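You operate a simulated robot arm through the tools that you are given. There is no shell and no other tool.

You run a simulated robot arm. Do the job below in one go: nothing can be reset, and whatever is moved stays where it is left.

TASK
Clamp the short roller in its stand and tap its orange cap home.
Fine: turn the clamp knob till its dot is yellow before you tap; the mallet goes back. Set down upright: mallet.

Only the result counts: the job must be done as asked and must still hold three seconds after the hand-in. Knocking over, shifting, dropping, spilling or breaking anything else fails it. Lids that push on must go on centred and level and be pressed home; caps that screw on are set level and turned clockwise until they are tight.

THE ROBOT
A 7-joint arm with a fingered hand, fixed in place. Base frame: the origin is at the foot of the arm, x ahead of it, y to its left, z up. Units: cm, degrees, N and s.
With the tool pointing down near the work surface it reaches from about 20 to 66 cm from the base axis. Its first joint turns from -115.0 to 115.0 degrees. Payload 3.1 kg.
Tool frame: the origin (TCP) lies between the finger pads and is the grasp point; the fingertips stand 2.2 cm ahead of it; z points along the fingers, y is the line along which they close. The gripper opens to 11.2 cm. The gripper's body begins 6 cm behind the TCP. The gripper is a hand of 3 fingers: y runs from the thumb to the fingers, the wrist lies at [0, 0, -21.8] in the tool frame.
Orientation is that of the tool frame in the base frame, as a unit quaternion [x, y, z, w]. With the fingers straight down and closing along the base's y, the tool's x points along the base's -x, its y along +y and its z along -z.

THE INTERFACE
- The arm moves only by the tool play_rows. Its argument "deltas" is one flat list of numbers, 6 for each row, row after row: the turn, a rotation vector about the tool's x, y, z in degrees, then the shift along the tool's x, y, z in cm. In form: [rx, ry, rz, tx, ty, tz, rx, ry, rz, tx, ty, tz, ...]. A call has 1 to 20 rows; each row shifts and turns the commanded pose from where the row before left it, along the tool's axes as they then stand. Each row takes 0.2 s and may step no farther than 5 cm and 8.6 degrees from the row before; otherwise, the whole call is refused. A pose out of reach is approached as far as the arm can. The call stops where the force on the tool passes 40 N (or 10 N more than at its start, if that is more) or the arm is blocked; 0.2 s more then pass. In this call time passes only in rows, and 0.2 s behind the last. It gives the time, the measured TCP pose, the force on the tool (base axes), the opening and the grip force at its end, in the units of the frame above (readings bear some noise), with the torque about the TCP (base axes, N m) and any sound that the robot's microphone picked up.
- Cameras (640 x 400 px; columns grow to the right, rows downward): "scene" is fixed at [39.97, 64.9, 160.99]; the picture's right is [-1.00, -0.06, 0.00], its down [-0.05, 0.80, -0.60] and it looks along [0.04, -0.60, -0.80] (base axes); focal length 301 px, centre (320, 200). "wrist" rides on the gripper at [6.6, 0.3, -8.1] in the tool frame; the picture's right is [-0.05, 1.00, 0.00], its down [-0.77, -0.04, -0.64] and it looks along [-0.63, -0.03, 0.77] (tool axes); focal length 275 px, centre (320, 200). There is no depth. A picture from a camera that has moved, and an enlarged one, comes with that camera's place and axes in the base frame and with its lens.
- get_image(camera): a new picture of that camera. The clock stands still meanwhile.
- lift_body(by): slides the trunk up (or, below 0, down) by that many cm; the arm rides with it, the base frame stays. It gives what a move gives, with no picture.
- finger_targets(finger1, finger2, thumb_bend): sets how far each is bent, from 0 (flat) to 1 (curled in); at 0.3 the hand is open as for a grip, at 0.7 the pads meet at the TCP. One left out holds its place. A second passes; each finger stops where it meets its share of the squeeze, and holds until it gets a number again. It is the only way to open and close the hand. It gives what a move gives, with no picture; readings hold the bend of each and the force on the fingers (four entries, about 0 where the hand has none), thumb and palm.
- enlarge(camera, box): a new picture of the part [left, top, right, bottom] of that camera's present view, enlarged. The clock stands still meanwhile.
- close_job(): hands the job in; it is judged then, once.

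Places have to be worked out from the pictures, the camera data and where the tool is seen. Open the gripper and draw the arm clear of the work before you hand the job in, unless the task says otherwise.

The tools are called after "Request:" by a JSON object that holds its "fn" and its "kwargs". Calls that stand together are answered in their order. play_rows: Moves the arm, as the interface text tells. Its arguments: {"type":"object","properties":{"deltas":{"type":"array","items":{"type":"number"}}},"required":["deltas"]} The other tools are called the same way: lift_body (by) slides the trunk up or down; finger_targets (finger1, finger2, thumb_bend) moves the fingers one by one; get_image (camera) takes a picture; enlarge (camera, box) takes an enlarged picture of a part of a camera's view; close_job () hands the job in.

At the start:

```text
clock: 0.0
ee_pos: [37.54, 19.16, 127.26]
tool_rot: [0.001, 1.0, 0.001, 0.001]
force: [0.8, -0.2, 0.3]
ft_torque: [0.03, 0.0, 0.0]
gripper_width: 11.18
grip_force: 0.0
shape: jaw
bend: [0.3, 0.3, 0.3]
finger forces: [0.0, 0.0, 0.1, 0.1, 0.1, 0.0]
trunk travel left (down, up): [-77.5, 21.5]
```

scene: 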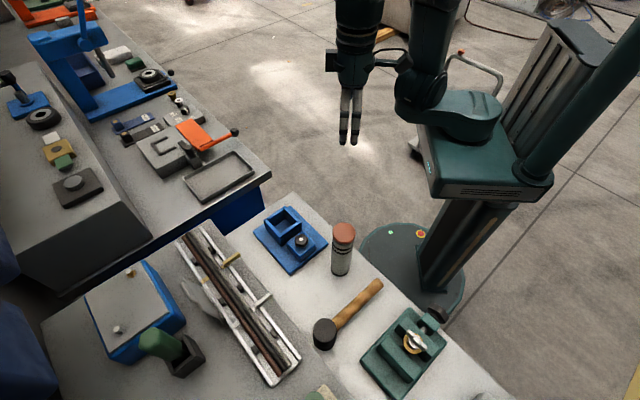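
wrist: 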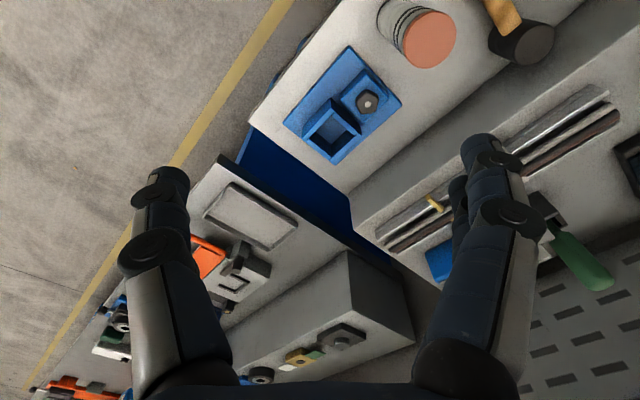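

I start by looking closely at the bench: the roller with orange cap, the blue stand, the green stand and the mallet.

Request:
{"fn": "enlarge", "kwargs": {"camera": "scene", "box": [240, 180, 480, 400]}}

Request:
{"fn": "enlarge", "kwargs": {"camera": "scene", "box": [240, 190, 370, 290]}}

Request:
{"fn": "enlarge", "kwargs": {"camera": "scene", "box": [340, 290, 460, 400]}}

Request:
{"fn": "enlarge", "kwargs": {"camera": "wrist", "box": [260, 0, 580, 200]}}

```text
1.82 times, centred on (360, 290) of scene
camera zoom: at [39.97, 64.9, 160.99], right [-1.0, -0.06, 0.0], down [-0.05, 0.8, -0.6], along [0.04, -0.6, -0.8], focal length 547 px, centre (247, 36)
```

zoom: 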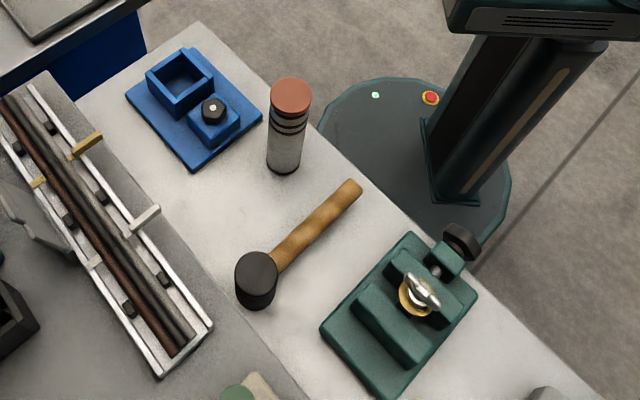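

```text
4.00 times, centred on (305, 240) of scene
camera zoom: at [39.97, 64.9, 160.99], right [-1.0, -0.06, 0.0], down [-0.05, 0.8, -0.6], along [0.04, -0.6, -0.8], focal length 1204 px, centre (380, 40)
```

zoom: 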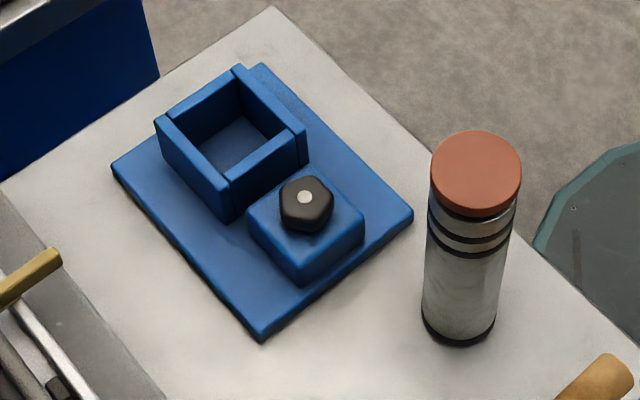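

```text
3.64 times, centred on (400, 345) of scene
camera zoom: at [39.97, 64.9, 160.99], right [-1.0, -0.06, 0.0], down [-0.05, 0.8, -0.6], along [0.04, -0.6, -0.8], focal length 1095 px, centre (29, -327)
```

zoom: 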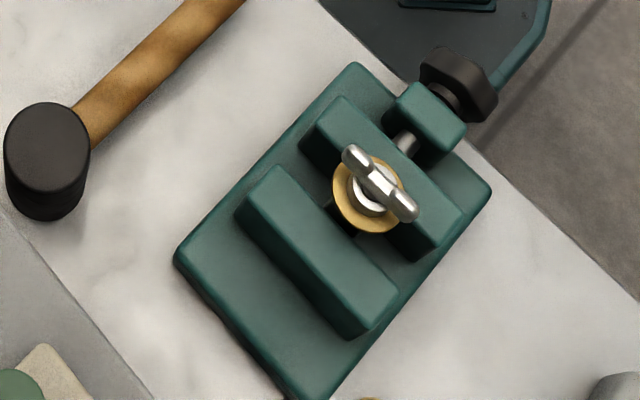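

```text
2.00 times, centred on (420, 100) of wrist
camera zoom: at [30.96, 19.42, 135.33], right [0.05, 1.0, 0.0], down [0.77, -0.04, 0.64], along [0.64, -0.03, -0.77], focal length 551 px, centre (120, 400)
```

zoom: 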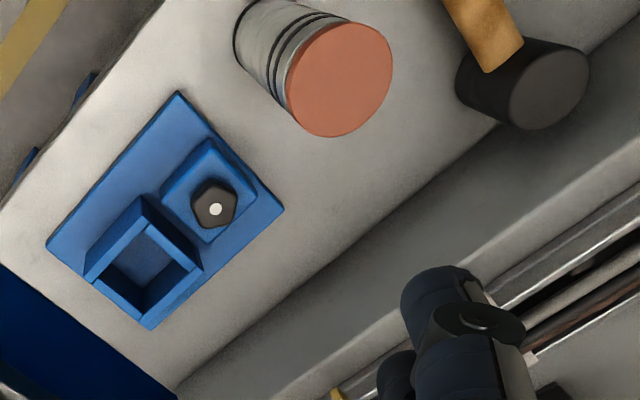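

The roller (cap top ≈ [37, 30.5, 103.4], Ø≈5, bench z≈84.8) is free-standing; the blue stand has a square socket around [53, 20.5] and a knob around [47.5, 26.2, 92]. I lower the trunk 15 cm for a closer look from the wrist camera.

Request:
{"fn": "lift_body", "kwargs": {"by": -15}}

Request:
{"fn": "play_rows", "kwargs": {"deltas": [0, 0, 0, 4, 0, 0, 0, 0, 0, 4, 0, 0]}}

Request:
{"fn": "get_image", "kwargs": {"camera": "wrist"}}

Request:
{"fn": "get_image", "kwargs": {"camera": "scene"}}

```text
clock: 1.8
ee_pos: [37.49, 19.12, 112.43]
tool_rot: [0.001, 1.0, -0.001, 0.001]
force: [0.0, -0.1, 0.5]
ft_torque: [0.03, -0.01, -0.01]
gripper_width: 11.19
grip_force: 0.0
shape: jaw
bend: [0.3, 0.3, 0.3]
finger forces: [0.1, 0.1, 0.1, 0.0, 0.1, 0.0]
trunk travel left (down, up): [-62.5, 36.5]
```

```text
clock: 2.4
ee_pos: [29.2, 19.17, 112.4]
tool_rot: [0.001, 1.0, -0.001, 0.001]
force: [-0.4, 0.2, -0.2]
ft_torque: [0.01, -0.02, 0.02]
gripper_width: 11.18
grip_force: 0.1
shape: jaw
bend: [0.3, 0.3, 0.3]
finger forces: [0.0, 0.1, 0.0, 0.0, 0.0, 0.1]
trunk travel left (down, up): [-62.5, 36.5]
```

```text
taken
camera wrist: at [22.69, 19.45, 120.36], right [0.05, 1.0, 0.0], down [0.77, -0.04, 0.64], along [0.64, -0.03, -0.77], focal length 275 px, centre (320, 200)
```

wrist: 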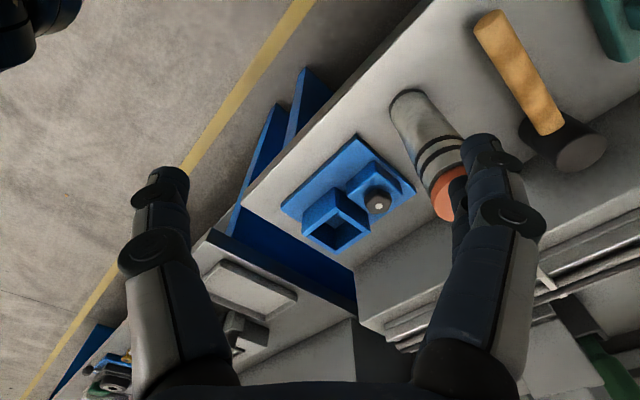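

```text
taken
```

scene: 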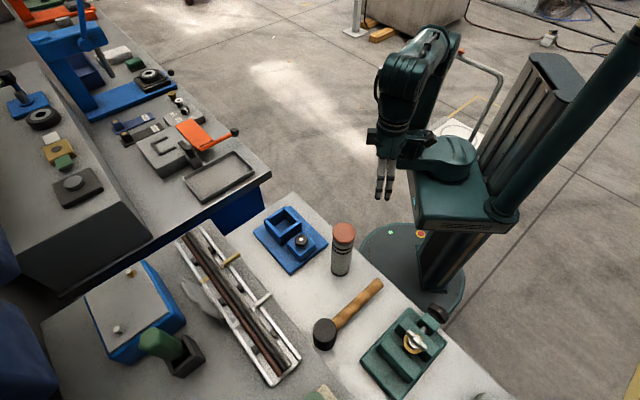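

The view is clear of the stand; I enlarge it to measure socket, knob and roller.

Request:
{"fn": "enlarge", "kwargs": {"camera": "wrist", "box": [260, 120, 420, 260]}}

Request:
{"fn": "enlarge", "kwargs": {"camera": "wrist", "box": [370, 0, 640, 230]}}

Request:
{"fn": "enlarge", "kwargs": {"camera": "scene", "box": [310, 210, 370, 290]}}

Request:
{"fn": "enlarge", "kwargs": {"camera": "scene", "box": [250, 195, 330, 280]}}

```text
2.86 times, centred on (340, 190) of wrist
camera zoom: at [22.69, 19.45, 120.36], right [0.05, 1.0, 0.0], down [0.77, -0.04, 0.64], along [0.64, -0.03, -0.77], focal length 786 px, centre (263, 229)
```

zoom: 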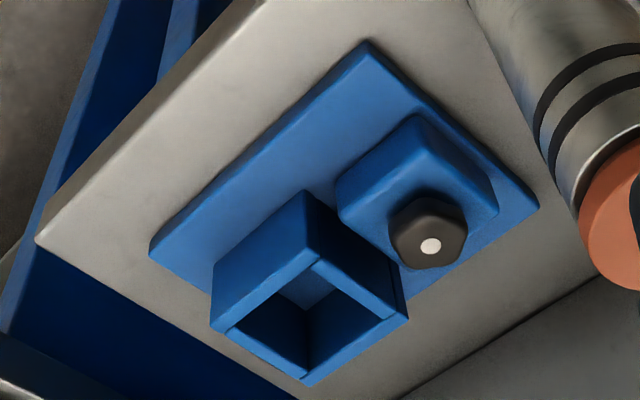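

```text
1.74 times, centred on (505, 115) of wrist
camera zoom: at [22.69, 19.45, 120.36], right [0.05, 1.0, 0.0], down [0.77, -0.04, 0.64], along [0.64, -0.03, -0.77], focal length 479 px, centre (-2, 348)
```

zoom: 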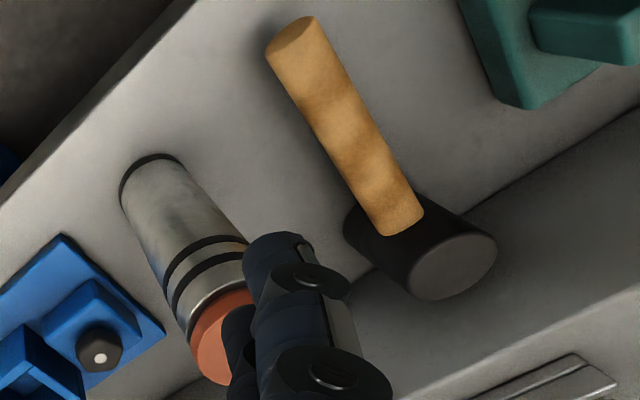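

```text
5.00 times, centred on (340, 250) of scene
camera zoom: at [39.97, 64.9, 160.99], right [-1.0, -0.06, 0.0], down [-0.05, 0.8, -0.6], along [0.04, -0.6, -0.8], focal length 1505 px, centre (220, -50)
```

zoom: 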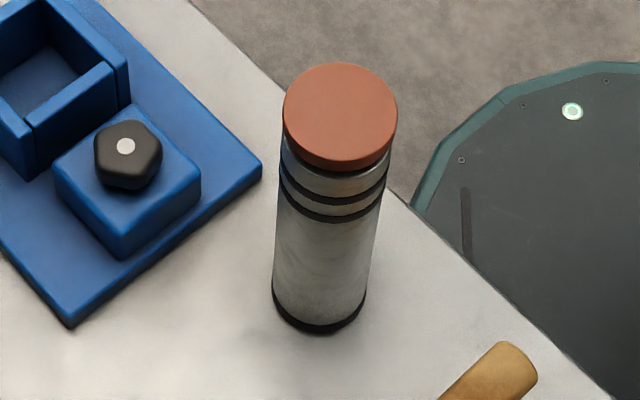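

```text
4.71 times, centred on (290, 238) of scene
camera zoom: at [39.97, 64.9, 160.99], right [-1.0, -0.06, 0.0], down [-0.05, 0.8, -0.6], along [0.04, -0.6, -0.8], focal length 1416 px, centre (461, 24)
```

zoom: 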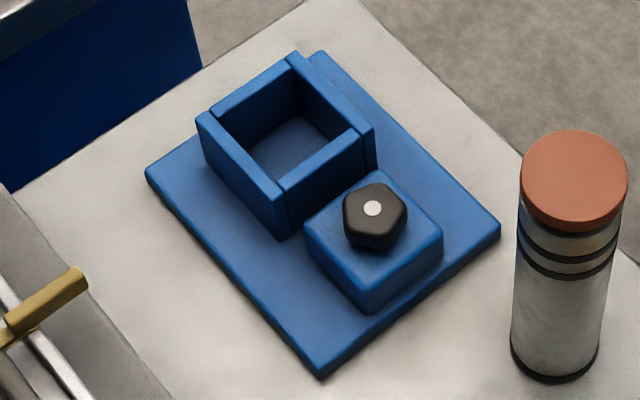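

Socket rim centre ≈ [53.2, 20.5, 91.4] (inner side ≈5.8), knob ≈ [47.5, 26.2, 92], roller ≈ [37, 30.5]. I move above the roller at safe height and look straight at its cap.

Request:
{"fn": "play_rows", "kwargs": {"deltas": [0, 0, 0, -2.6, 3.78, 0, 0, 0, 0, -2.6, 3.78, 0, 0, 0, 0, -2.6, 3.78, 0]}}

Request:
{"fn": "get_image", "kwargs": {"camera": "wrist"}}

Request:
{"fn": "enlarge", "kwargs": {"camera": "scene", "box": [290, 140, 410, 300]}}

```text
clock: 3.1
ee_pos: [36.92, 30.75, 112.64]
tool_rot: [0.001, 1.0, 0.0, 0.0]
force: [-0.2, 0.9, 1.0]
ft_torque: [-0.04, -0.01, 0.01]
gripper_width: 11.2
grip_force: 0.0
shape: jaw
bend: [0.3, 0.3, 0.3]
finger forces: [0.0, 0.1, 0.1, 0.0, 0.0, 0.1]
trunk travel left (down, up): [-62.5, 36.5]
```

```text
taken
camera wrist: at [30.41, 30.96, 120.65], right [0.05, 1.0, 0.0], down [0.77, -0.04, 0.64], along [0.64, -0.03, -0.77], focal length 275 px, centre (320, 200)
```

wrist: 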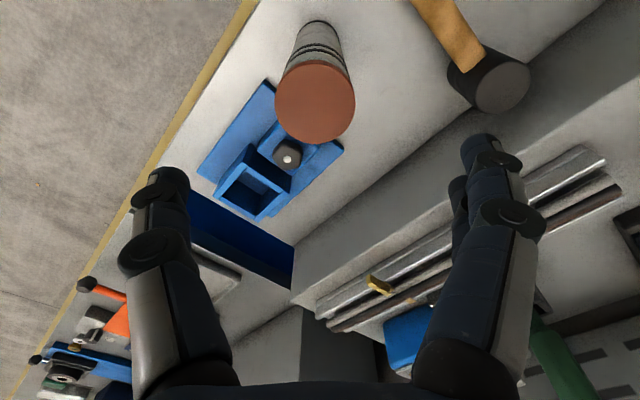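

```text
2.50 times, centred on (350, 220) of scene
camera zoom: at [39.97, 64.9, 160.99], right [-1.0, -0.06, 0.0], down [-0.05, 0.8, -0.6], along [0.04, -0.6, -0.8], focal length 752 px, centre (245, 150)
```

zoom: 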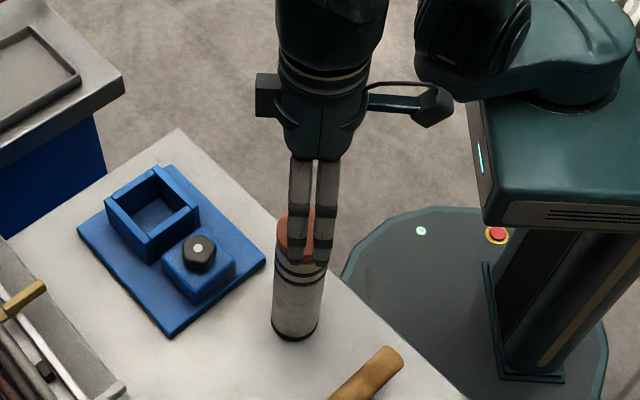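

The cap centre works out to ≈ [36.85, 30.4], nearly under the TCP. I correct y by −0.35, then lower the trunk 8 cm (fingers straddle the cap with 3 cm to spare each side).

Request:
{"fn": "play_rows", "kwargs": {"deltas": [0, 0, 0, 0.05, -0.35, 0]}}

Request:
{"fn": "lift_body", "kwargs": {"by": -8}}

Request:
{"fn": "get_image", "kwargs": {"camera": "wrist"}}

Request:
{"fn": "enlarge", "kwargs": {"camera": "scene", "box": [290, 140, 410, 300]}}

```text
clock: 3.5
ee_pos: [36.91, 30.29, 112.68]
tool_rot: [0.001, 1.0, 0.0, 0.001]
force: [0.1, 0.3, 1.0]
ft_torque: [-0.01, -0.03, -0.01]
gripper_width: 11.18
grip_force: 0.0
shape: jaw
bend: [0.3, 0.3, 0.3]
finger forces: [0.0, 0.0, 0.0, 0.0, 0.1, 0.0]
trunk travel left (down, up): [-62.5, 36.5]
```

```text
clock: 4.7
ee_pos: [36.85, 30.05, 104.66]
tool_rot: [0.001, 1.0, 0.0, 0.001]
force: [-0.4, -0.6, -0.7]
ft_torque: [0.02, 0.0, -0.03]
gripper_width: 11.19
grip_force: 0.1
shape: jaw
bend: [0.3, 0.3, 0.3]
finger forces: [0.1, 0.0, 0.1, 0.0, 0.0, 0.0]
trunk travel left (down, up): [-54.5, 44.5]
```

```text
taken
camera wrist: at [30.39, 30.35, 112.67], right [0.05, 1.0, 0.0], down [0.77, -0.04, 0.64], along [0.64, -0.03, -0.77], focal length 275 px, centre (320, 200)
```

wrist: 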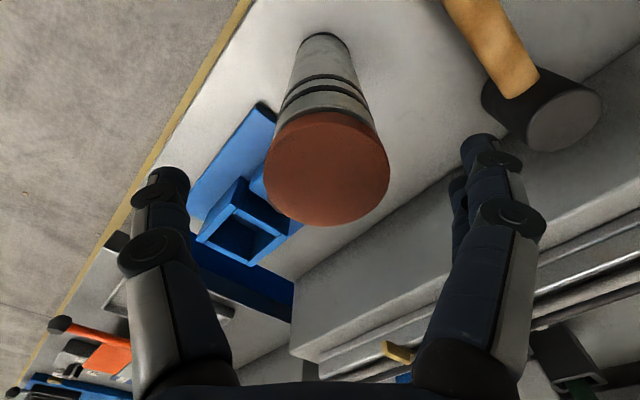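

```text
2.50 times, centred on (350, 220) of scene
camera zoom: at [39.97, 64.9, 160.99], right [-1.0, -0.06, 0.0], down [-0.05, 0.8, -0.6], along [0.04, -0.6, -0.8], focal length 752 px, centre (245, 150)
```

zoom: 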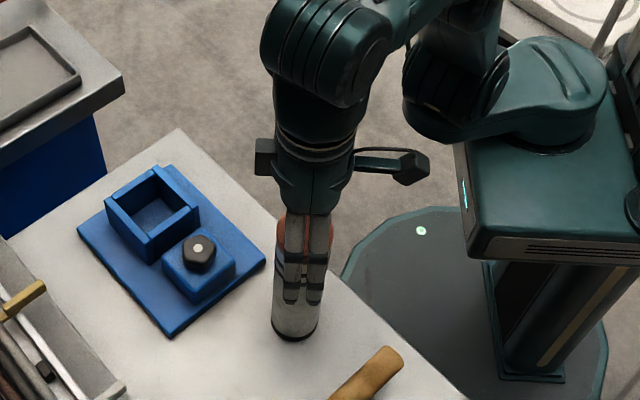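

The cap sits centred between thumb and fingers (roller ≈ [36.75, 30.35]). I make the small correction and go down to z≈99, leaving the palm about 1.5 cm over the cap.

Request:
{"fn": "play_rows", "kwargs": {"deltas": [0, 0, 0, 0.1, 0.3, 1.4, 0, 0, 0, 0, 0, 1.4, 0, 0, 0, 0, 0, 1.4, 0, 0, 0, 0, 0, 1.3]}}

Request:
{"fn": "get_image", "kwargs": {"camera": "wrist"}}

Request:
{"fn": "enlarge", "kwargs": {"camera": "scene", "box": [300, 190, 380, 290]}}

```text
clock: 5.7
ee_pos: [36.91, 30.47, 99.24]
tool_rot: [0.001, 1.0, 0.0, 0.0]
force: [-0.5, -0.5, 0.1]
ft_torque: [-0.02, 0.03, 0.01]
gripper_width: 11.21
grip_force: 0.1
shape: jaw
bend: [0.3, 0.3, 0.3]
finger forces: [0.1, 0.1, 0.1, 0.0, 0.1, 0.0]
trunk travel left (down, up): [-54.5, 44.5]
```

```text
taken
camera wrist: at [30.34, 30.67, 107.09], right [0.05, 1.0, 0.0], down [0.77, -0.04, 0.64], along [0.64, -0.03, -0.77], focal length 275 px, centre (320, 200)
```

wrist: 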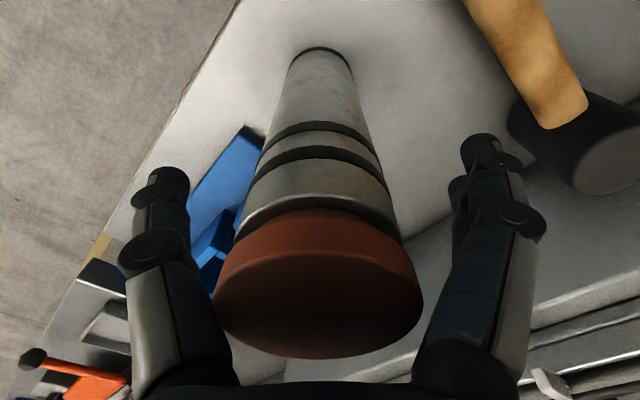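

```text
4.00 times, centred on (340, 240) of scene
camera zoom: at [39.97, 64.9, 160.99], right [-1.0, -0.06, 0.0], down [-0.05, 0.8, -0.6], along [0.04, -0.6, -0.8], focal length 1204 px, centre (240, 40)
```

zoom: 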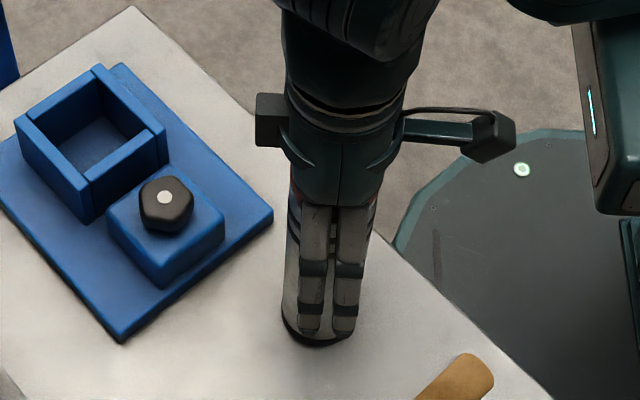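

Fingers straddle the body below the cap. I close all three together onto the roller.

Request:
{"fn": "finger_targets", "kwargs": {"finger1": 0.62, "finger2": 0.62, "thumb_bend": 0.62}}

Request:
{"fn": "get_image", "kwargs": {"camera": "wrist"}}

Request:
{"fn": "enlarge", "kwargs": {"camera": "scene", "box": [300, 190, 380, 290]}}

```text
clock: 6.7
ee_pos: [36.82, 30.41, 99.15]
tool_rot: [0.0, 1.0, 0.0, 0.001]
force: [0.0, -1.0, 0.0]
ft_torque: [0.01, -0.01, -0.01]
gripper_width: 4.36
grip_force: 11.3
shape: fingers
bend: [0.55, 0.56, 0.58]
finger forces: [6.4, 4.7, 0.0, 0.1, 11.8, 0.0]
trunk travel left (down, up): [-54.5, 44.5]
```

```text
taken
camera wrist: at [30.35, 30.66, 107.1], right [0.05, 1.0, 0.0], down [0.77, -0.04, 0.64], along [0.64, -0.03, -0.77], focal length 275 px, centre (320, 200)
```

wrist: 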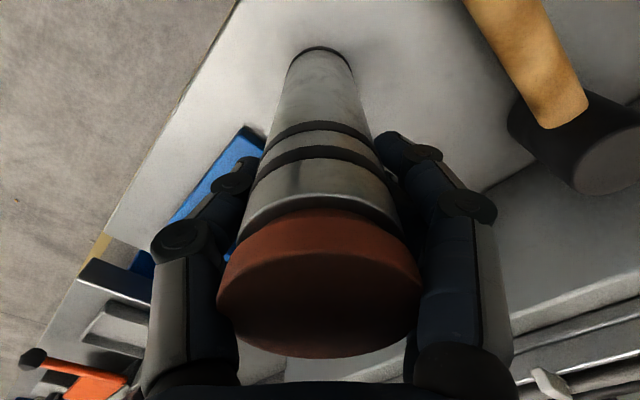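

```text
4.00 times, centred on (340, 240) of scene
camera zoom: at [39.97, 64.9, 160.99], right [-1.0, -0.06, 0.0], down [-0.05, 0.8, -0.6], along [0.04, -0.6, -0.8], focal length 1204 px, centre (240, 40)
```

zoom: 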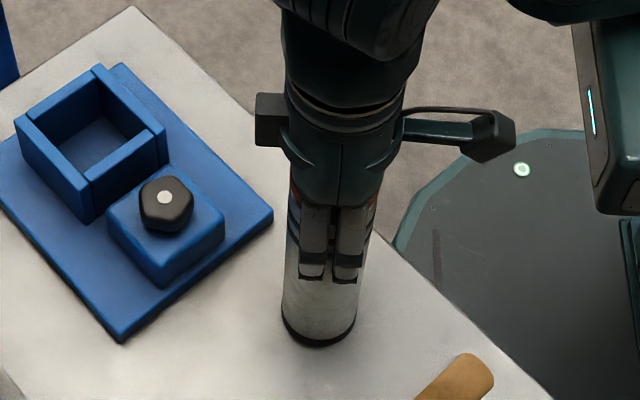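

The grip holds at 11 N on the body under the cap. I lift 3 cm first to check that it comes along.

Request:
{"fn": "play_rows", "kwargs": {"deltas": [0, 0, 0, 0, 0, -0.5, 0, 0, 0, 0, 0, -0.5, 0, 0, 0, 0, 0, -1, 0, 0, 0, 0, 0, -1]}}

Request:
{"fn": "enlarge", "kwargs": {"camera": "scene", "box": [300, 190, 380, 290]}}

Request:
{"fn": "get_image", "kwargs": {"camera": "wrist"}}

```text
clock: 7.7
ee_pos: [36.86, 30.22, 102.13]
tool_rot: [0.001, 1.0, 0.0, 0.0]
force: [0.1, -0.5, -5.4]
ft_torque: [0.02, 0.01, 0.06]
gripper_width: 4.36
grip_force: 11.1
shape: fingers
bend: [0.55, 0.56, 0.58]
finger forces: [6.2, 4.6, 0.0, 0.0, 10.8, 0.0]
trunk travel left (down, up): [-54.5, 44.5]
```

```text
4.00 times, centred on (340, 240) of scene
camera zoom: at [39.97, 64.9, 160.99], right [-1.0, -0.06, 0.0], down [-0.05, 0.8, -0.6], along [0.04, -0.6, -0.8], focal length 1204 px, centre (240, 40)
```

zoom: 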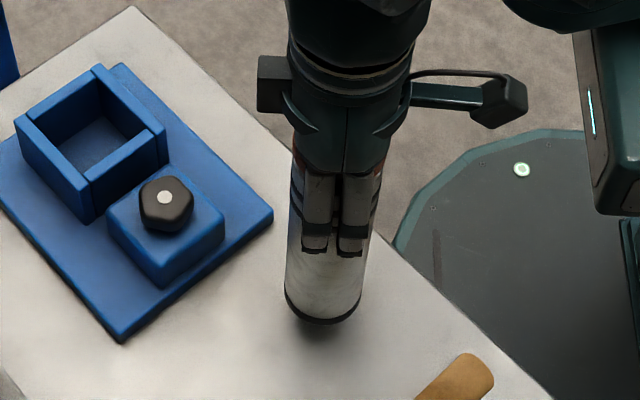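

```text
taken
camera wrist: at [30.3, 30.51, 110.12], right [0.05, 1.0, 0.0], down [0.77, -0.04, 0.64], along [0.64, -0.03, -0.77], focal length 275 px, centre (320, 200)
```

wrist: 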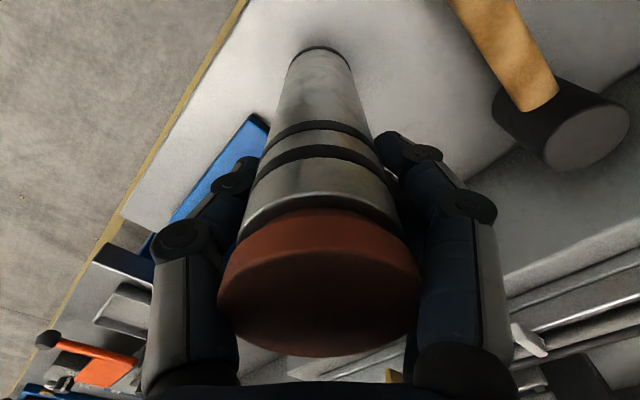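

The roller hangs straight and centred in the hand (5.4 N weight). I raise it 7 cm more so its foot clears knob and rim, then traverse to over the socket.

Request:
{"fn": "lift_body", "kwargs": {"by": 7}}

Request:
{"fn": "play_rows", "kwargs": {"deltas": [0, 0, 0, -2.0, -1.2, 0, 0, 0, 0, -3, -1.77, 0, 0, 0, 0, -3, -1.77, 0, 0, 0, 0, -3, -1.77, 0, 0, 0, 0, -3, -1.77, 0, 0, 0, 0, -2.34, -1.4, 0]}}

Request:
{"fn": "enlarge", "kwargs": {"camera": "scene", "box": [240, 150, 340, 290]}}

Request:
{"fn": "get_image", "kwargs": {"camera": "wrist"}}

```text
clock: 8.8
ee_pos: [36.84, 30.25, 109.05]
tool_rot: [0.001, 1.0, 0.001, 0.0]
force: [0.7, -0.8, -5.3]
ft_torque: [-0.02, 0.01, -0.01]
gripper_width: 4.4
grip_force: 10.8
shape: fingers
bend: [0.55, 0.56, 0.58]
finger forces: [6.2, 4.6, 0.0, 0.1, 10.7, 0.0]
trunk travel left (down, up): [-61.5, 37.5]
```

```text
clock: 10.2
ee_pos: [53.1, 20.6, 109.38]
tool_rot: [0.0, 1.0, 0.001, 0.0]
force: [-0.2, -0.4, -6.0]
ft_torque: [0.01, 0.0, 0.0]
gripper_width: 4.38
grip_force: 10.2
shape: fingers
bend: [0.55, 0.56, 0.58]
finger forces: [6.0, 4.5, 0.0, 0.1, 10.4, 0.1]
trunk travel left (down, up): [-61.5, 37.5]
```

```text
2.86 times, centred on (290, 220) of scene
camera zoom: at [39.97, 64.9, 160.99], right [-1.0, -0.06, 0.0], down [-0.05, 0.8, -0.6], along [0.04, -0.6, -0.8], focal length 860 px, centre (406, 143)
```

zoom: 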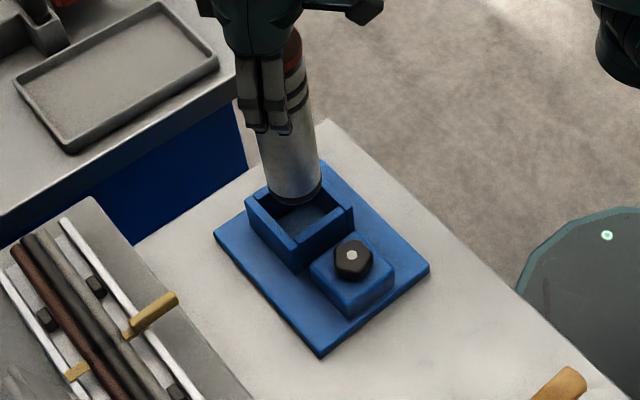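

```text
taken
camera wrist: at [46.62, 20.9, 117.29], right [0.05, 1.0, 0.0], down [0.77, -0.04, 0.64], along [0.63, -0.03, -0.77], focal length 275 px, centre (320, 200)
```

wrist: 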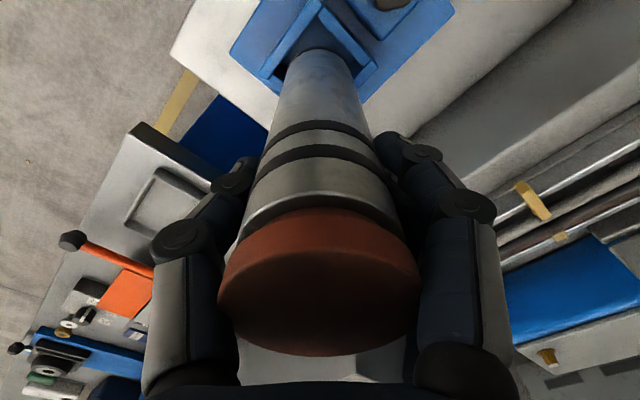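

The roller hangs over the socket; I zoom in to check lateral alignment before lowering.

Request:
{"fn": "enlarge", "kwargs": {"camera": "scene", "box": [265, 190, 325, 250]}}

Request:
{"fn": "enlarge", "kwargs": {"camera": "wrist", "box": [220, 0, 460, 150]}}

```text
6.67 times, centred on (295, 220) of scene
camera zoom: at [39.97, 64.9, 160.99], right [-1.0, -0.06, 0.0], down [-0.05, 0.8, -0.6], along [0.04, -0.6, -0.8], focal length 2007 px, centre (487, 67)
```

zoom: 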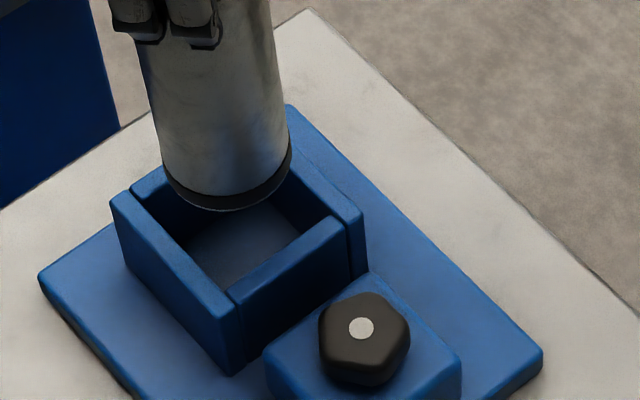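

```text
2.67 times, centred on (340, 75) of wrist
camera zoom: at [46.62, 20.9, 117.29], right [0.05, 1.0, 0.0], down [0.77, -0.04, 0.64], along [0.63, -0.03, -0.77], focal length 734 px, centre (267, 533)
```

zoom: 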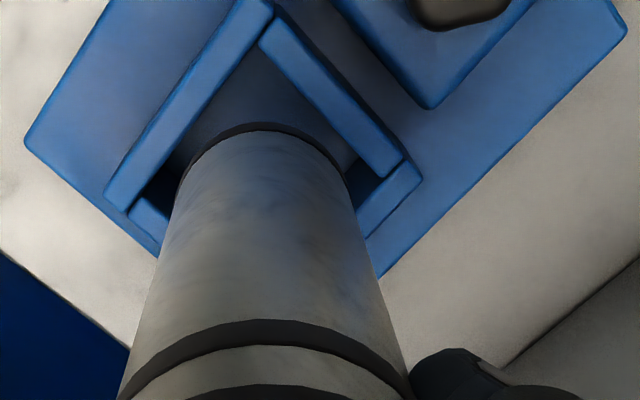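

Both views put the roller foot within about 0.1 cm of the socket centre. I lower it in to about 2 cm inside the rim and check forces.

Request:
{"fn": "play_rows", "kwargs": {"deltas": [0, 0, 0, 0, 0, 1, 0, 0, 0, 0, 0, 1, 0, 0, 0, 0, 0, 1, 0, 0, 0, 0, 0, 0.7, 0, 0, 0, 0, 0, 0.5, 0, 0, 0, 0, 0, 0.5, 0, 0, 0, 0, 0, 0.5]}}

Request:
{"fn": "enlarge", "kwargs": {"camera": "scene", "box": [265, 190, 325, 250]}}

Request:
{"fn": "enlarge", "kwargs": {"camera": "wrist", "box": [220, 0, 460, 150]}}

```text
clock: 11.8
ee_pos: [52.99, 20.55, 103.86]
tool_rot: [0.001, 1.0, 0.0, 0.001]
force: [-0.2, -0.6, -5.6]
ft_torque: [-0.02, -0.03, -0.01]
gripper_width: 4.39
grip_force: 10.3
shape: fingers
bend: [0.55, 0.56, 0.58]
finger forces: [5.9, 4.5, 0.0, 0.0, 10.2, 0.0]
trunk travel left (down, up): [-61.5, 37.5]
```

```text
6.67 times, centred on (295, 220) of scene
camera zoom: at [39.97, 64.9, 160.99], right [-1.0, -0.06, 0.0], down [-0.05, 0.8, -0.6], along [0.04, -0.6, -0.8], focal length 2007 px, centre (487, 67)
```

zoom: 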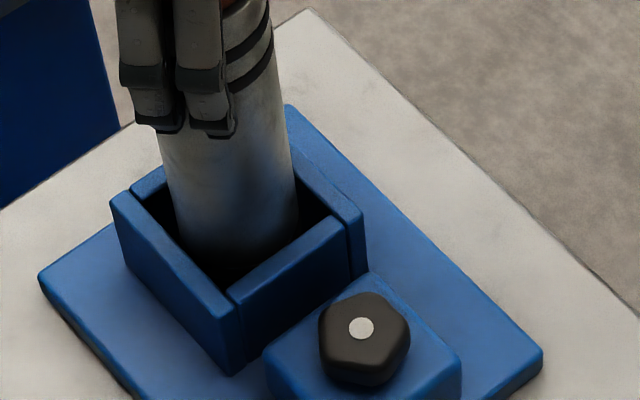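

```text
2.67 times, centred on (340, 75) of wrist
camera zoom: at [46.62, 20.86, 111.95], right [0.05, 1.0, 0.0], down [0.77, -0.04, 0.64], along [0.64, -0.03, -0.77], focal length 734 px, centre (267, 533)
```

zoom: 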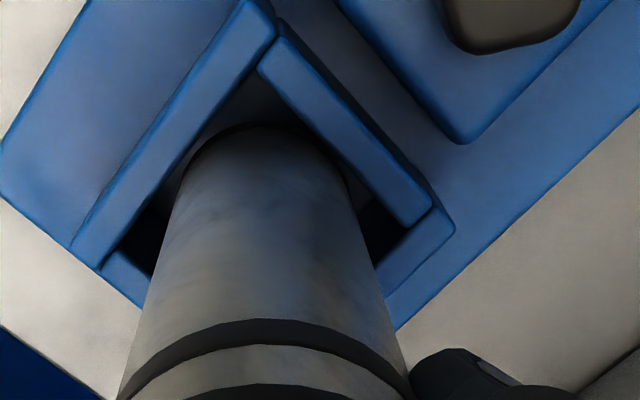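

The foot is inside the walls with no side force. I keep lowering in small steps until it seats.

Request:
{"fn": "play_rows", "kwargs": {"deltas": [0, 0, 0, 0, 0, 0.5, 0, 0, 0, 0, 0, 0.5, 0, 0, 0, 0, 0, 0.5, 0, 0, 0, 0, 0, 0.5, 0, 0, 0, 0, 0, 0.4, 0, 0, 0, 0, 0, 0.3]}}

Request:
{"fn": "enlarge", "kwargs": {"camera": "scene", "box": [265, 190, 325, 250]}}

```text
clock: 13.2
ee_pos: [53.17, 20.67, 101.29]
tool_rot: [0.001, 1.0, -0.001, 0.0]
force: [0.6, 0.1, -5.7]
ft_torque: [-0.01, -0.02, -0.03]
gripper_width: 4.35
grip_force: 10.5
shape: fingers
bend: [0.55, 0.56, 0.58]
finger forces: [6.0, 4.5, 0.1, 0.1, 10.1, 0.1]
trunk travel left (down, up): [-61.5, 37.5]
```

```text
6.67 times, centred on (295, 220) of scene
camera zoom: at [39.97, 64.9, 160.99], right [-1.0, -0.06, 0.0], down [-0.05, 0.8, -0.6], along [0.04, -0.6, -0.8], focal length 2007 px, centre (487, 67)
```

zoom: 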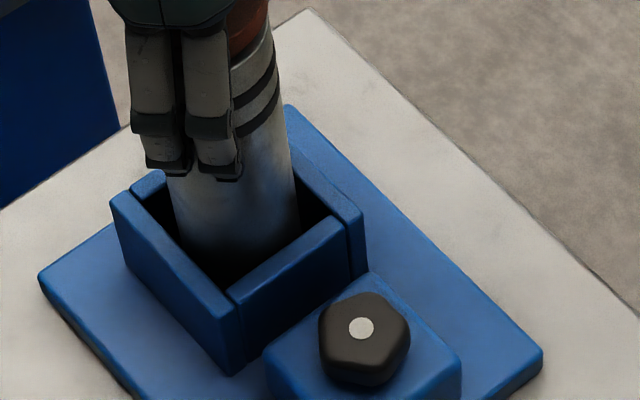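

No contact yet (foot ≈ 87.0). I continue in 0.2 cm steps.

Request:
{"fn": "play_rows", "kwargs": {"deltas": [0, 0, 0, 0, 0, 0.2, 0, 0, 0, 0, 0, 0.2, 0, 0, 0, 0, 0, 0.2, 0, 0, 0, 0, 0, 0.2]}}

```text
clock: 14.2
ee_pos: [53.11, 20.56, 100.72]
tool_rot: [0.001, 1.0, 0.001, 0.002]
force: [1.8, -0.6, 14.7]
ft_torque: [0.17, -0.03, -0.01]
gripper_width: 4.37
grip_force: 13.8
shape: fingers
bend: [0.55, 0.56, 0.58]
finger forces: [7.8, 6.2, 0.1, 0.1, 13.9, 0.0]
trunk travel left (down, up): [-61.5, 37.5]
```

Contact with the socket floor at TCP z 100.7 (about 20 N push change). I open the fingers to release it.

Request:
{"fn": "finger_targets", "kwargs": {"finger1": 0.3, "finger2": 0.3, "thumb_bend": 0.3}}

Request:
{"fn": "get_image", "kwargs": {"camera": "wrist"}}

Request:
{"fn": "enlarge", "kwargs": {"camera": "scene", "box": [250, 160, 340, 260]}}

```text
clock: 15.2
ee_pos: [53.18, 20.52, 100.38]
tool_rot: [0.001, 1.0, 0.0, 0.001]
force: [0.0, -0.8, 1.2]
ft_torque: [0.01, 0.01, -0.04]
gripper_width: 11.13
grip_force: 0.4
shape: fingers
bend: [0.3, 0.3, 0.3]
finger forces: [0.0, 0.0, 0.1, 0.1, 0.7, 0.0]
trunk travel left (down, up): [-61.5, 37.5]
```

```text
taken
camera wrist: at [46.63, 20.77, 108.41], right [0.05, 1.0, 0.0], down [0.77, -0.04, 0.64], along [0.64, -0.03, -0.77], focal length 275 px, centre (320, 200)
```

wrist: 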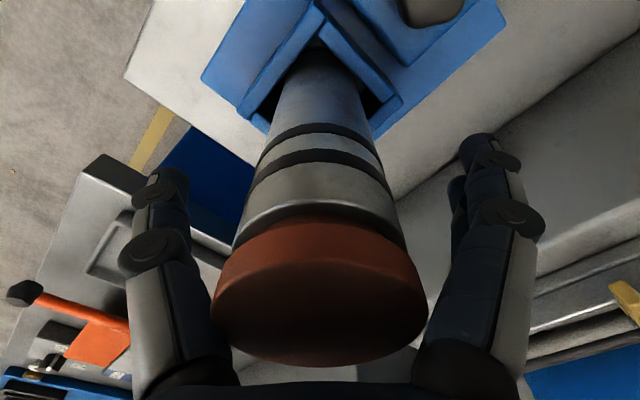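

```text
4.00 times, centred on (295, 210) of scene
camera zoom: at [39.97, 64.9, 160.99], right [-1.0, -0.06, 0.0], down [-0.05, 0.8, -0.6], along [0.04, -0.6, -0.8], focal length 1204 px, centre (420, 160)
```

zoom: 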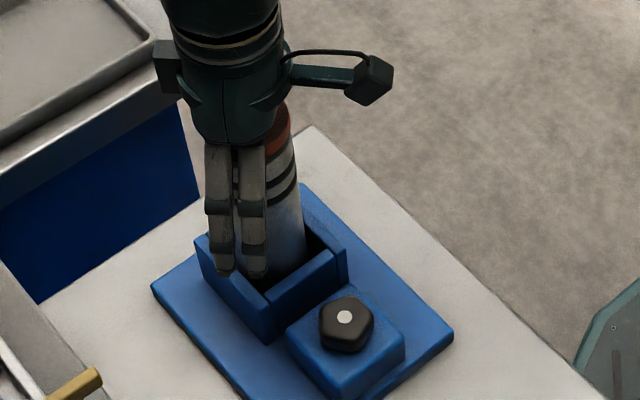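

The roller stands in the socket. I withdraw straight up 11 cm.

Request:
{"fn": "play_rows", "kwargs": {"deltas": [0, 0, 0, 0, 0, -1, 0, 0, 0, 0, 0, -2, 0, 0, 0, 0, 0, -2, 0, 0, 0, 0, 0, -3, 0, 0, 0, 0, 0, -3]}}

Request:
{"fn": "enlarge", "kwargs": {"camera": "scene", "box": [250, 160, 340, 260]}}

Request:
{"fn": "get_image", "kwargs": {"camera": "wrist"}}

```text
clock: 16.4
ee_pos: [52.52, 20.27, 110.33]
tool_rot: [0.001, 1.0, 0.001, 0.0]
force: [0.0, 0.5, 0.9]
ft_torque: [-0.01, -0.04, -0.02]
gripper_width: 11.09
grip_force: 0.1
shape: fingers
bend: [0.3, 0.3, 0.3]
finger forces: [0.0, 0.1, 0.0, 0.0, 0.0, 0.0]
out of reach, approached as far as the arm can: row 5
trunk travel left (down, up): [-61.5, 37.5]
```

```text
4.00 times, centred on (295, 210) of scene
camera zoom: at [39.97, 64.9, 160.99], right [-1.0, -0.06, 0.0], down [-0.05, 0.8, -0.6], along [0.04, -0.6, -0.8], focal length 1204 px, centre (420, 160)
```

zoom: 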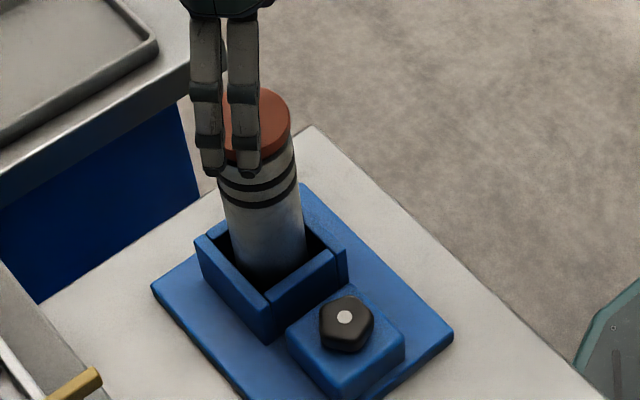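

```text
taken
camera wrist: at [46.02, 20.47, 118.37], right [0.05, 1.0, 0.0], down [0.77, -0.04, 0.64], along [0.64, -0.03, -0.77], focal length 275 px, centre (320, 200)
```

wrist: 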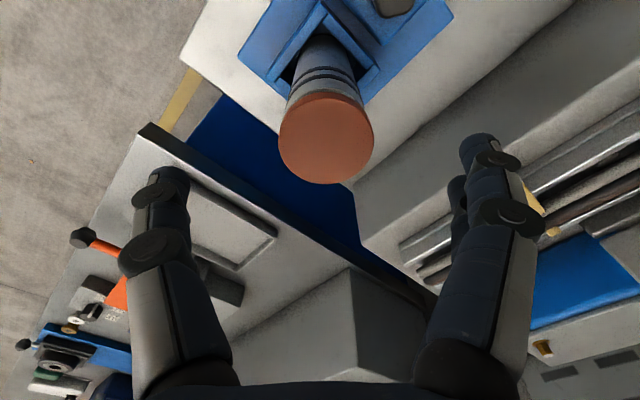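

The roller stands upright in the socket. The arm is near its upper limit at this trunk height, so I raise the trunk 5 cm, then move to above the knob ([47.5, 26.2]) and preshape the fingers.

Request:
{"fn": "lift_body", "kwargs": {"by": 5}}

Request:
{"fn": "play_rows", "kwargs": {"deltas": [0, 0, 0, 2.5, 2.9, 0, 0, 0, 0, 2.5, 2.9, 0]}}

Request:
{"fn": "finger_targets", "kwargs": {"finger1": 0.46, "finger2": 0.46, "thumb_bend": 0.46}}

Request:
{"fn": "get_image", "kwargs": {"camera": "wrist"}}

Request:
{"fn": "get_image", "kwargs": {"camera": "scene"}}

```text
clock: 17.3
ee_pos: [52.67, 20.31, 115.46]
tool_rot: [0.001, 1.0, 0.001, 0.0]
force: [-0.9, 0.0, 0.4]
ft_torque: [0.01, 0.01, 0.0]
gripper_width: 11.15
grip_force: 0.0
shape: fingers
bend: [0.3, 0.3, 0.3]
finger forces: [0.0, 0.0, 0.0, 0.0, 0.0, 0.1]
trunk travel left (down, up): [-66.5, 32.5]
```

```text
clock: 17.9
ee_pos: [47.59, 26.28, 115.39]
tool_rot: [0.001, 1.0, -0.001, 0.001]
force: [0.3, 0.2, -0.2]
ft_torque: [-0.01, 0.0, 0.0]
gripper_width: 11.12
grip_force: 0.1
shape: fingers
bend: [0.3, 0.3, 0.3]
finger forces: [0.0, 0.1, 0.0, 0.0, 0.0, 0.1]
trunk travel left (down, up): [-66.5, 32.5]
```

```text
clock: 18.9
ee_pos: [47.57, 26.07, 115.48]
tool_rot: [0.001, 1.0, 0.0, 0.0]
force: [0.4, -0.2, -0.2]
ft_torque: [0.02, -0.02, 0.01]
gripper_width: 6.71
grip_force: 0.0
shape: fingers
bend: [0.46, 0.46, 0.46]
finger forces: [0.0, 0.0, 0.1, 0.0, 0.0, 0.0]
trunk travel left (down, up): [-66.5, 32.5]
```

```text
taken
camera wrist: at [41.12, 26.29, 123.45], right [0.05, 1.0, 0.0], down [0.77, -0.04, 0.64], along [0.64, -0.03, -0.77], focal length 275 px, centre (320, 200)
```

wrist: 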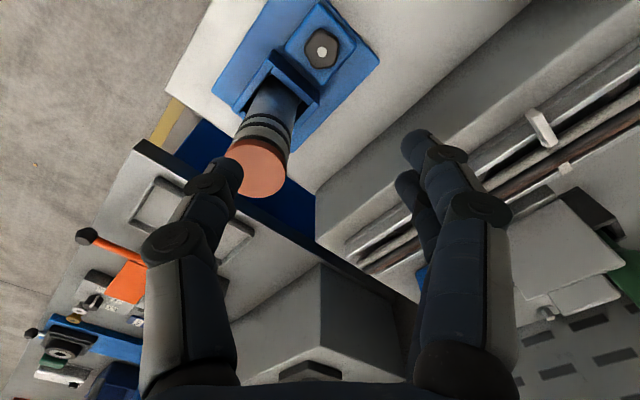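

```text
taken
```

scene: 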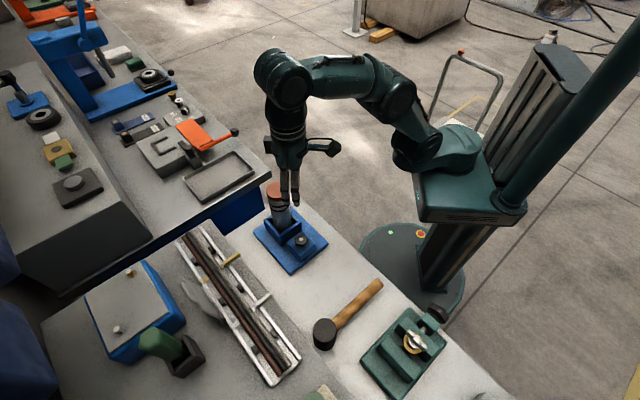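

The dot projects to ≈ [47.4, 26.15, 92], right below the TCP. I enlarge the knob.

Request:
{"fn": "enlarge", "kwargs": {"camera": "wrist", "box": [250, 0, 390, 100]}}

Request:
{"fn": "enlarge", "kwargs": {"camera": "scene", "box": [260, 170, 340, 280]}}

```text
4.00 times, centred on (320, 50) of wrist
camera zoom: at [41.12, 26.29, 123.45], right [0.05, 1.0, 0.0], down [0.77, -0.04, 0.64], along [0.64, -0.03, -0.77], focal length 1101 px, centre (320, 800)
```

zoom: 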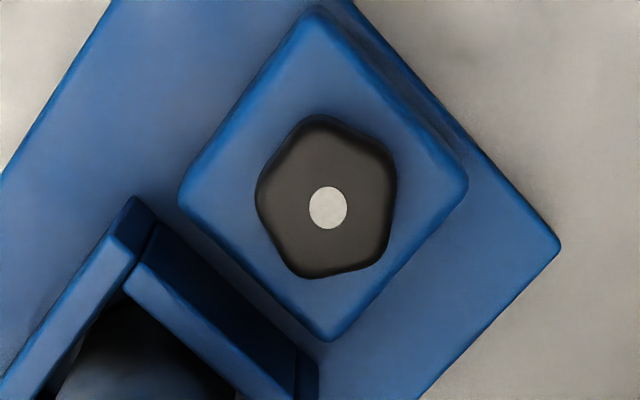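

```text
3.64 times, centred on (300, 225) of scene
camera zoom: at [39.97, 64.9, 160.99], right [-1.0, -0.06, 0.0], down [-0.05, 0.8, -0.6], along [0.04, -0.6, -0.8], focal length 1095 px, centre (393, 109)
```

zoom: 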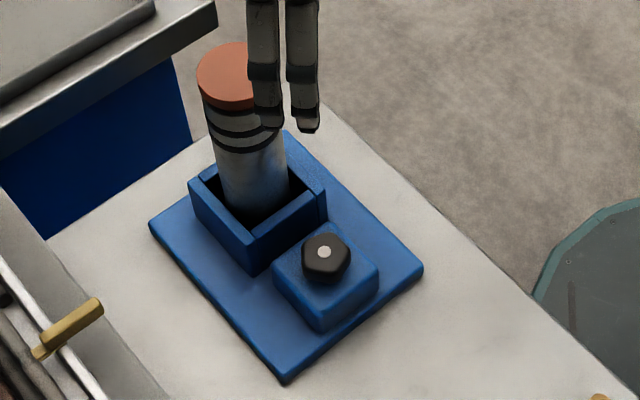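

The pentagon knob (≈3.7 cm) has a flat facing +y turned about 9° clockwise, so I yaw the hand +8.5° to put the two fingers on that flat, then lower the trunk 17 cm to just above the knob.

Request:
{"fn": "play_rows", "kwargs": {"deltas": [0, 0, 0, 0.1, 0.08, 0, 0, 0, 4.25, 0, 0, 0, 0, 0, 4.25, 0, 0, 0]}}

Request:
{"fn": "lift_body", "kwargs": {"by": -17}}

Request:
{"fn": "get_image", "kwargs": {"camera": "wrist"}}

Request:
{"fn": "enlarge", "kwargs": {"camera": "scene", "box": [255, 160, 345, 280]}}

```text
clock: 19.7
ee_pos: [47.49, 26.06, 115.26]
tool_rot: [0.075, 0.997, 0.0, 0.001]
force: [0.7, 0.5, -0.5]
ft_torque: [0.01, 0.01, -0.03]
gripper_width: 6.73
grip_force: 0.0
shape: fingers
bend: [0.46, 0.46, 0.46]
finger forces: [0.0, 0.0, 0.0, 0.1, 0.0, 0.1]
trunk travel left (down, up): [-66.5, 32.5]
```

```text
clock: 21.6
ee_pos: [47.54, 26.23, 98.32]
tool_rot: [0.076, 0.997, -0.001, 0.001]
force: [0.4, -0.1, -0.1]
ft_torque: [0.0, 0.01, 0.03]
gripper_width: 6.72
grip_force: 0.1
shape: fingers
bend: [0.46, 0.46, 0.46]
finger forces: [0.0, 0.1, 0.0, 0.0, 0.0, 0.0]
trunk travel left (down, up): [-49.5, 49.5]
```

```text
taken
camera wrist: at [41.09, 27.37, 106.34], right [0.19, 0.98, 0.0], down [0.76, -0.15, 0.64], along [0.62, -0.12, -0.77], focal length 275 px, centre (320, 200)
```

wrist: 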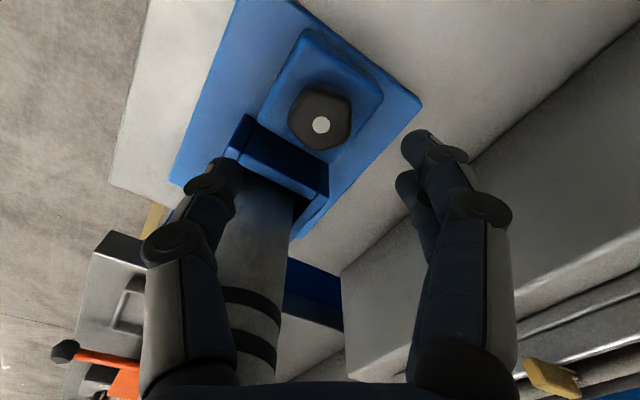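

```text
3.33 times, centred on (300, 220) of scene
camera zoom: at [39.97, 64.9, 160.99], right [-1.0, -0.06, 0.0], down [-0.05, 0.8, -0.6], along [0.04, -0.6, -0.8], focal length 1003 px, centre (387, 133)
```

zoom: 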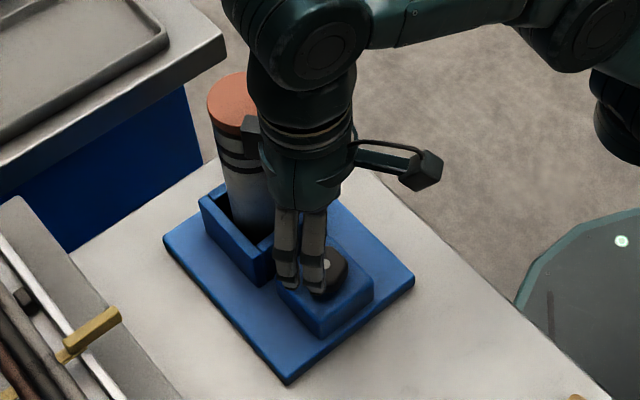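

The knob dot is on the tool axis, top at z≈92. I descend 4.5 cm, watching force.

Request:
{"fn": "play_rows", "kwargs": {"deltas": [0, 0, 0, 0, 0, 1, 0, 0, 0, 0, 0, 1, 0, 0, 0, 0, 0, 1, 0, 0, 0, 0, 0, 1, 0, 0, 0, 0, 0, 0.5]}}

Request:
{"fn": "get_image", "kwargs": {"camera": "wrist"}}

Request:
{"fn": "enlarge", "kwargs": {"camera": "scene", "box": [265, 200, 335, 260]}}

```text
clock: 22.8
ee_pos: [47.59, 26.13, 93.9]
tool_rot: [0.074, 0.997, 0.0, 0.001]
force: [0.3, 0.7, -0.5]
ft_torque: [0.02, 0.03, -0.02]
gripper_width: 6.73
grip_force: 0.0
shape: fingers
bend: [0.46, 0.46, 0.46]
finger forces: [0.1, 0.0, 0.0, 0.0, 0.0, 0.0]
trunk travel left (down, up): [-49.5, 49.5]
```

```text
taken
camera wrist: at [41.21, 27.4, 101.83], right [0.19, 0.98, 0.0], down [0.76, -0.15, 0.64], along [0.62, -0.12, -0.77], focal length 275 px, centre (320, 200)
```

wrist: 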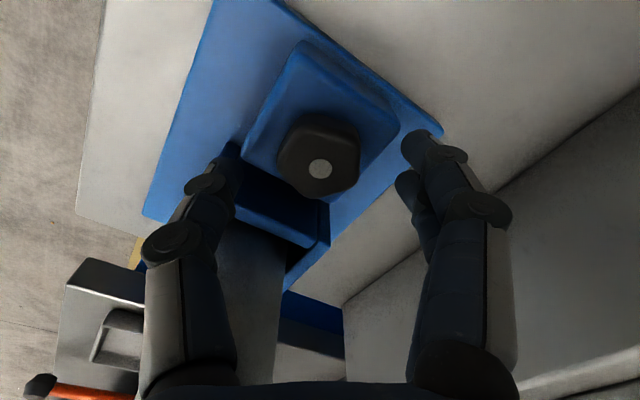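

```text
6.67 times, centred on (300, 230) of scene
camera zoom: at [39.97, 64.9, 160.99], right [-1.0, -0.06, 0.0], down [-0.05, 0.8, -0.6], along [0.04, -0.6, -0.8], focal length 2007 px, centre (453, 0)
```

zoom: 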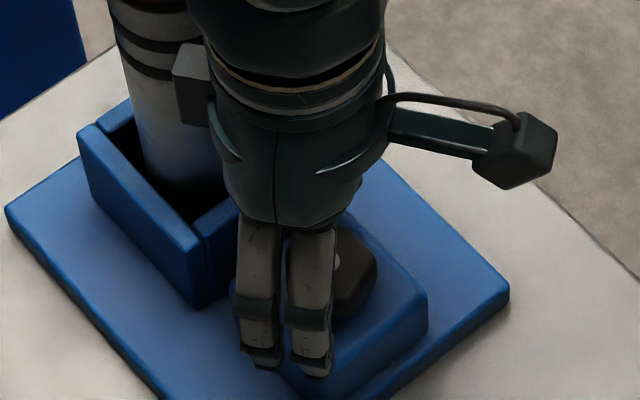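

Knob top z≈91.9, still on axis. I go down another 1.2 cm in small steps, to fingertips ≈90.5.

Request:
{"fn": "play_rows", "kwargs": {"deltas": [0, 0, 0, 0, 0, 0.4, 0, 0, 0, 0, 0, 0.3, 0, 0, 0, 0, 0, 0.3, 0, 0, 0, 0, 0, 0.2]}}

Request:
{"fn": "enlarge", "kwargs": {"camera": "wrist", "box": [180, 60, 500, 260]}}

Request:
{"fn": "enlarge", "kwargs": {"camera": "scene", "box": [265, 200, 335, 260]}}

```text
clock: 23.8
ee_pos: [47.42, 26.16, 92.74]
tool_rot: [0.075, 0.997, 0.0, 0.001]
force: [-0.1, -0.8, 0.7]
ft_torque: [0.01, 0.03, 0.0]
gripper_width: 6.71
grip_force: 0.2
shape: fingers
bend: [0.46, 0.46, 0.46]
finger forces: [0.0, 0.0, 0.0, 0.0, 0.0, 0.0]
trunk travel left (down, up): [-49.5, 49.5]
```

```text
2.00 times, centred on (340, 160) of wrist
camera zoom: at [41.05, 27.43, 100.69], right [0.19, 0.98, 0.0], down [0.76, -0.15, 0.64], along [0.62, -0.12, -0.77], focal length 551 px, centre (280, 280)
```

zoom: 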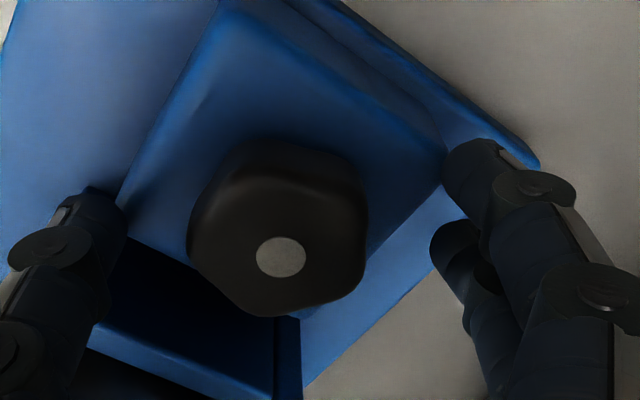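

```text
6.67 times, centred on (300, 230) of scene
camera zoom: at [39.97, 64.9, 160.99], right [-1.0, -0.06, 0.0], down [-0.05, 0.8, -0.6], along [0.04, -0.6, -0.8], focal length 2007 px, centre (453, 0)
```

zoom: 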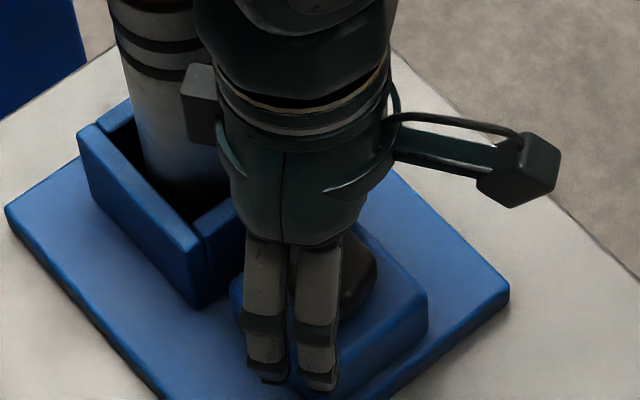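

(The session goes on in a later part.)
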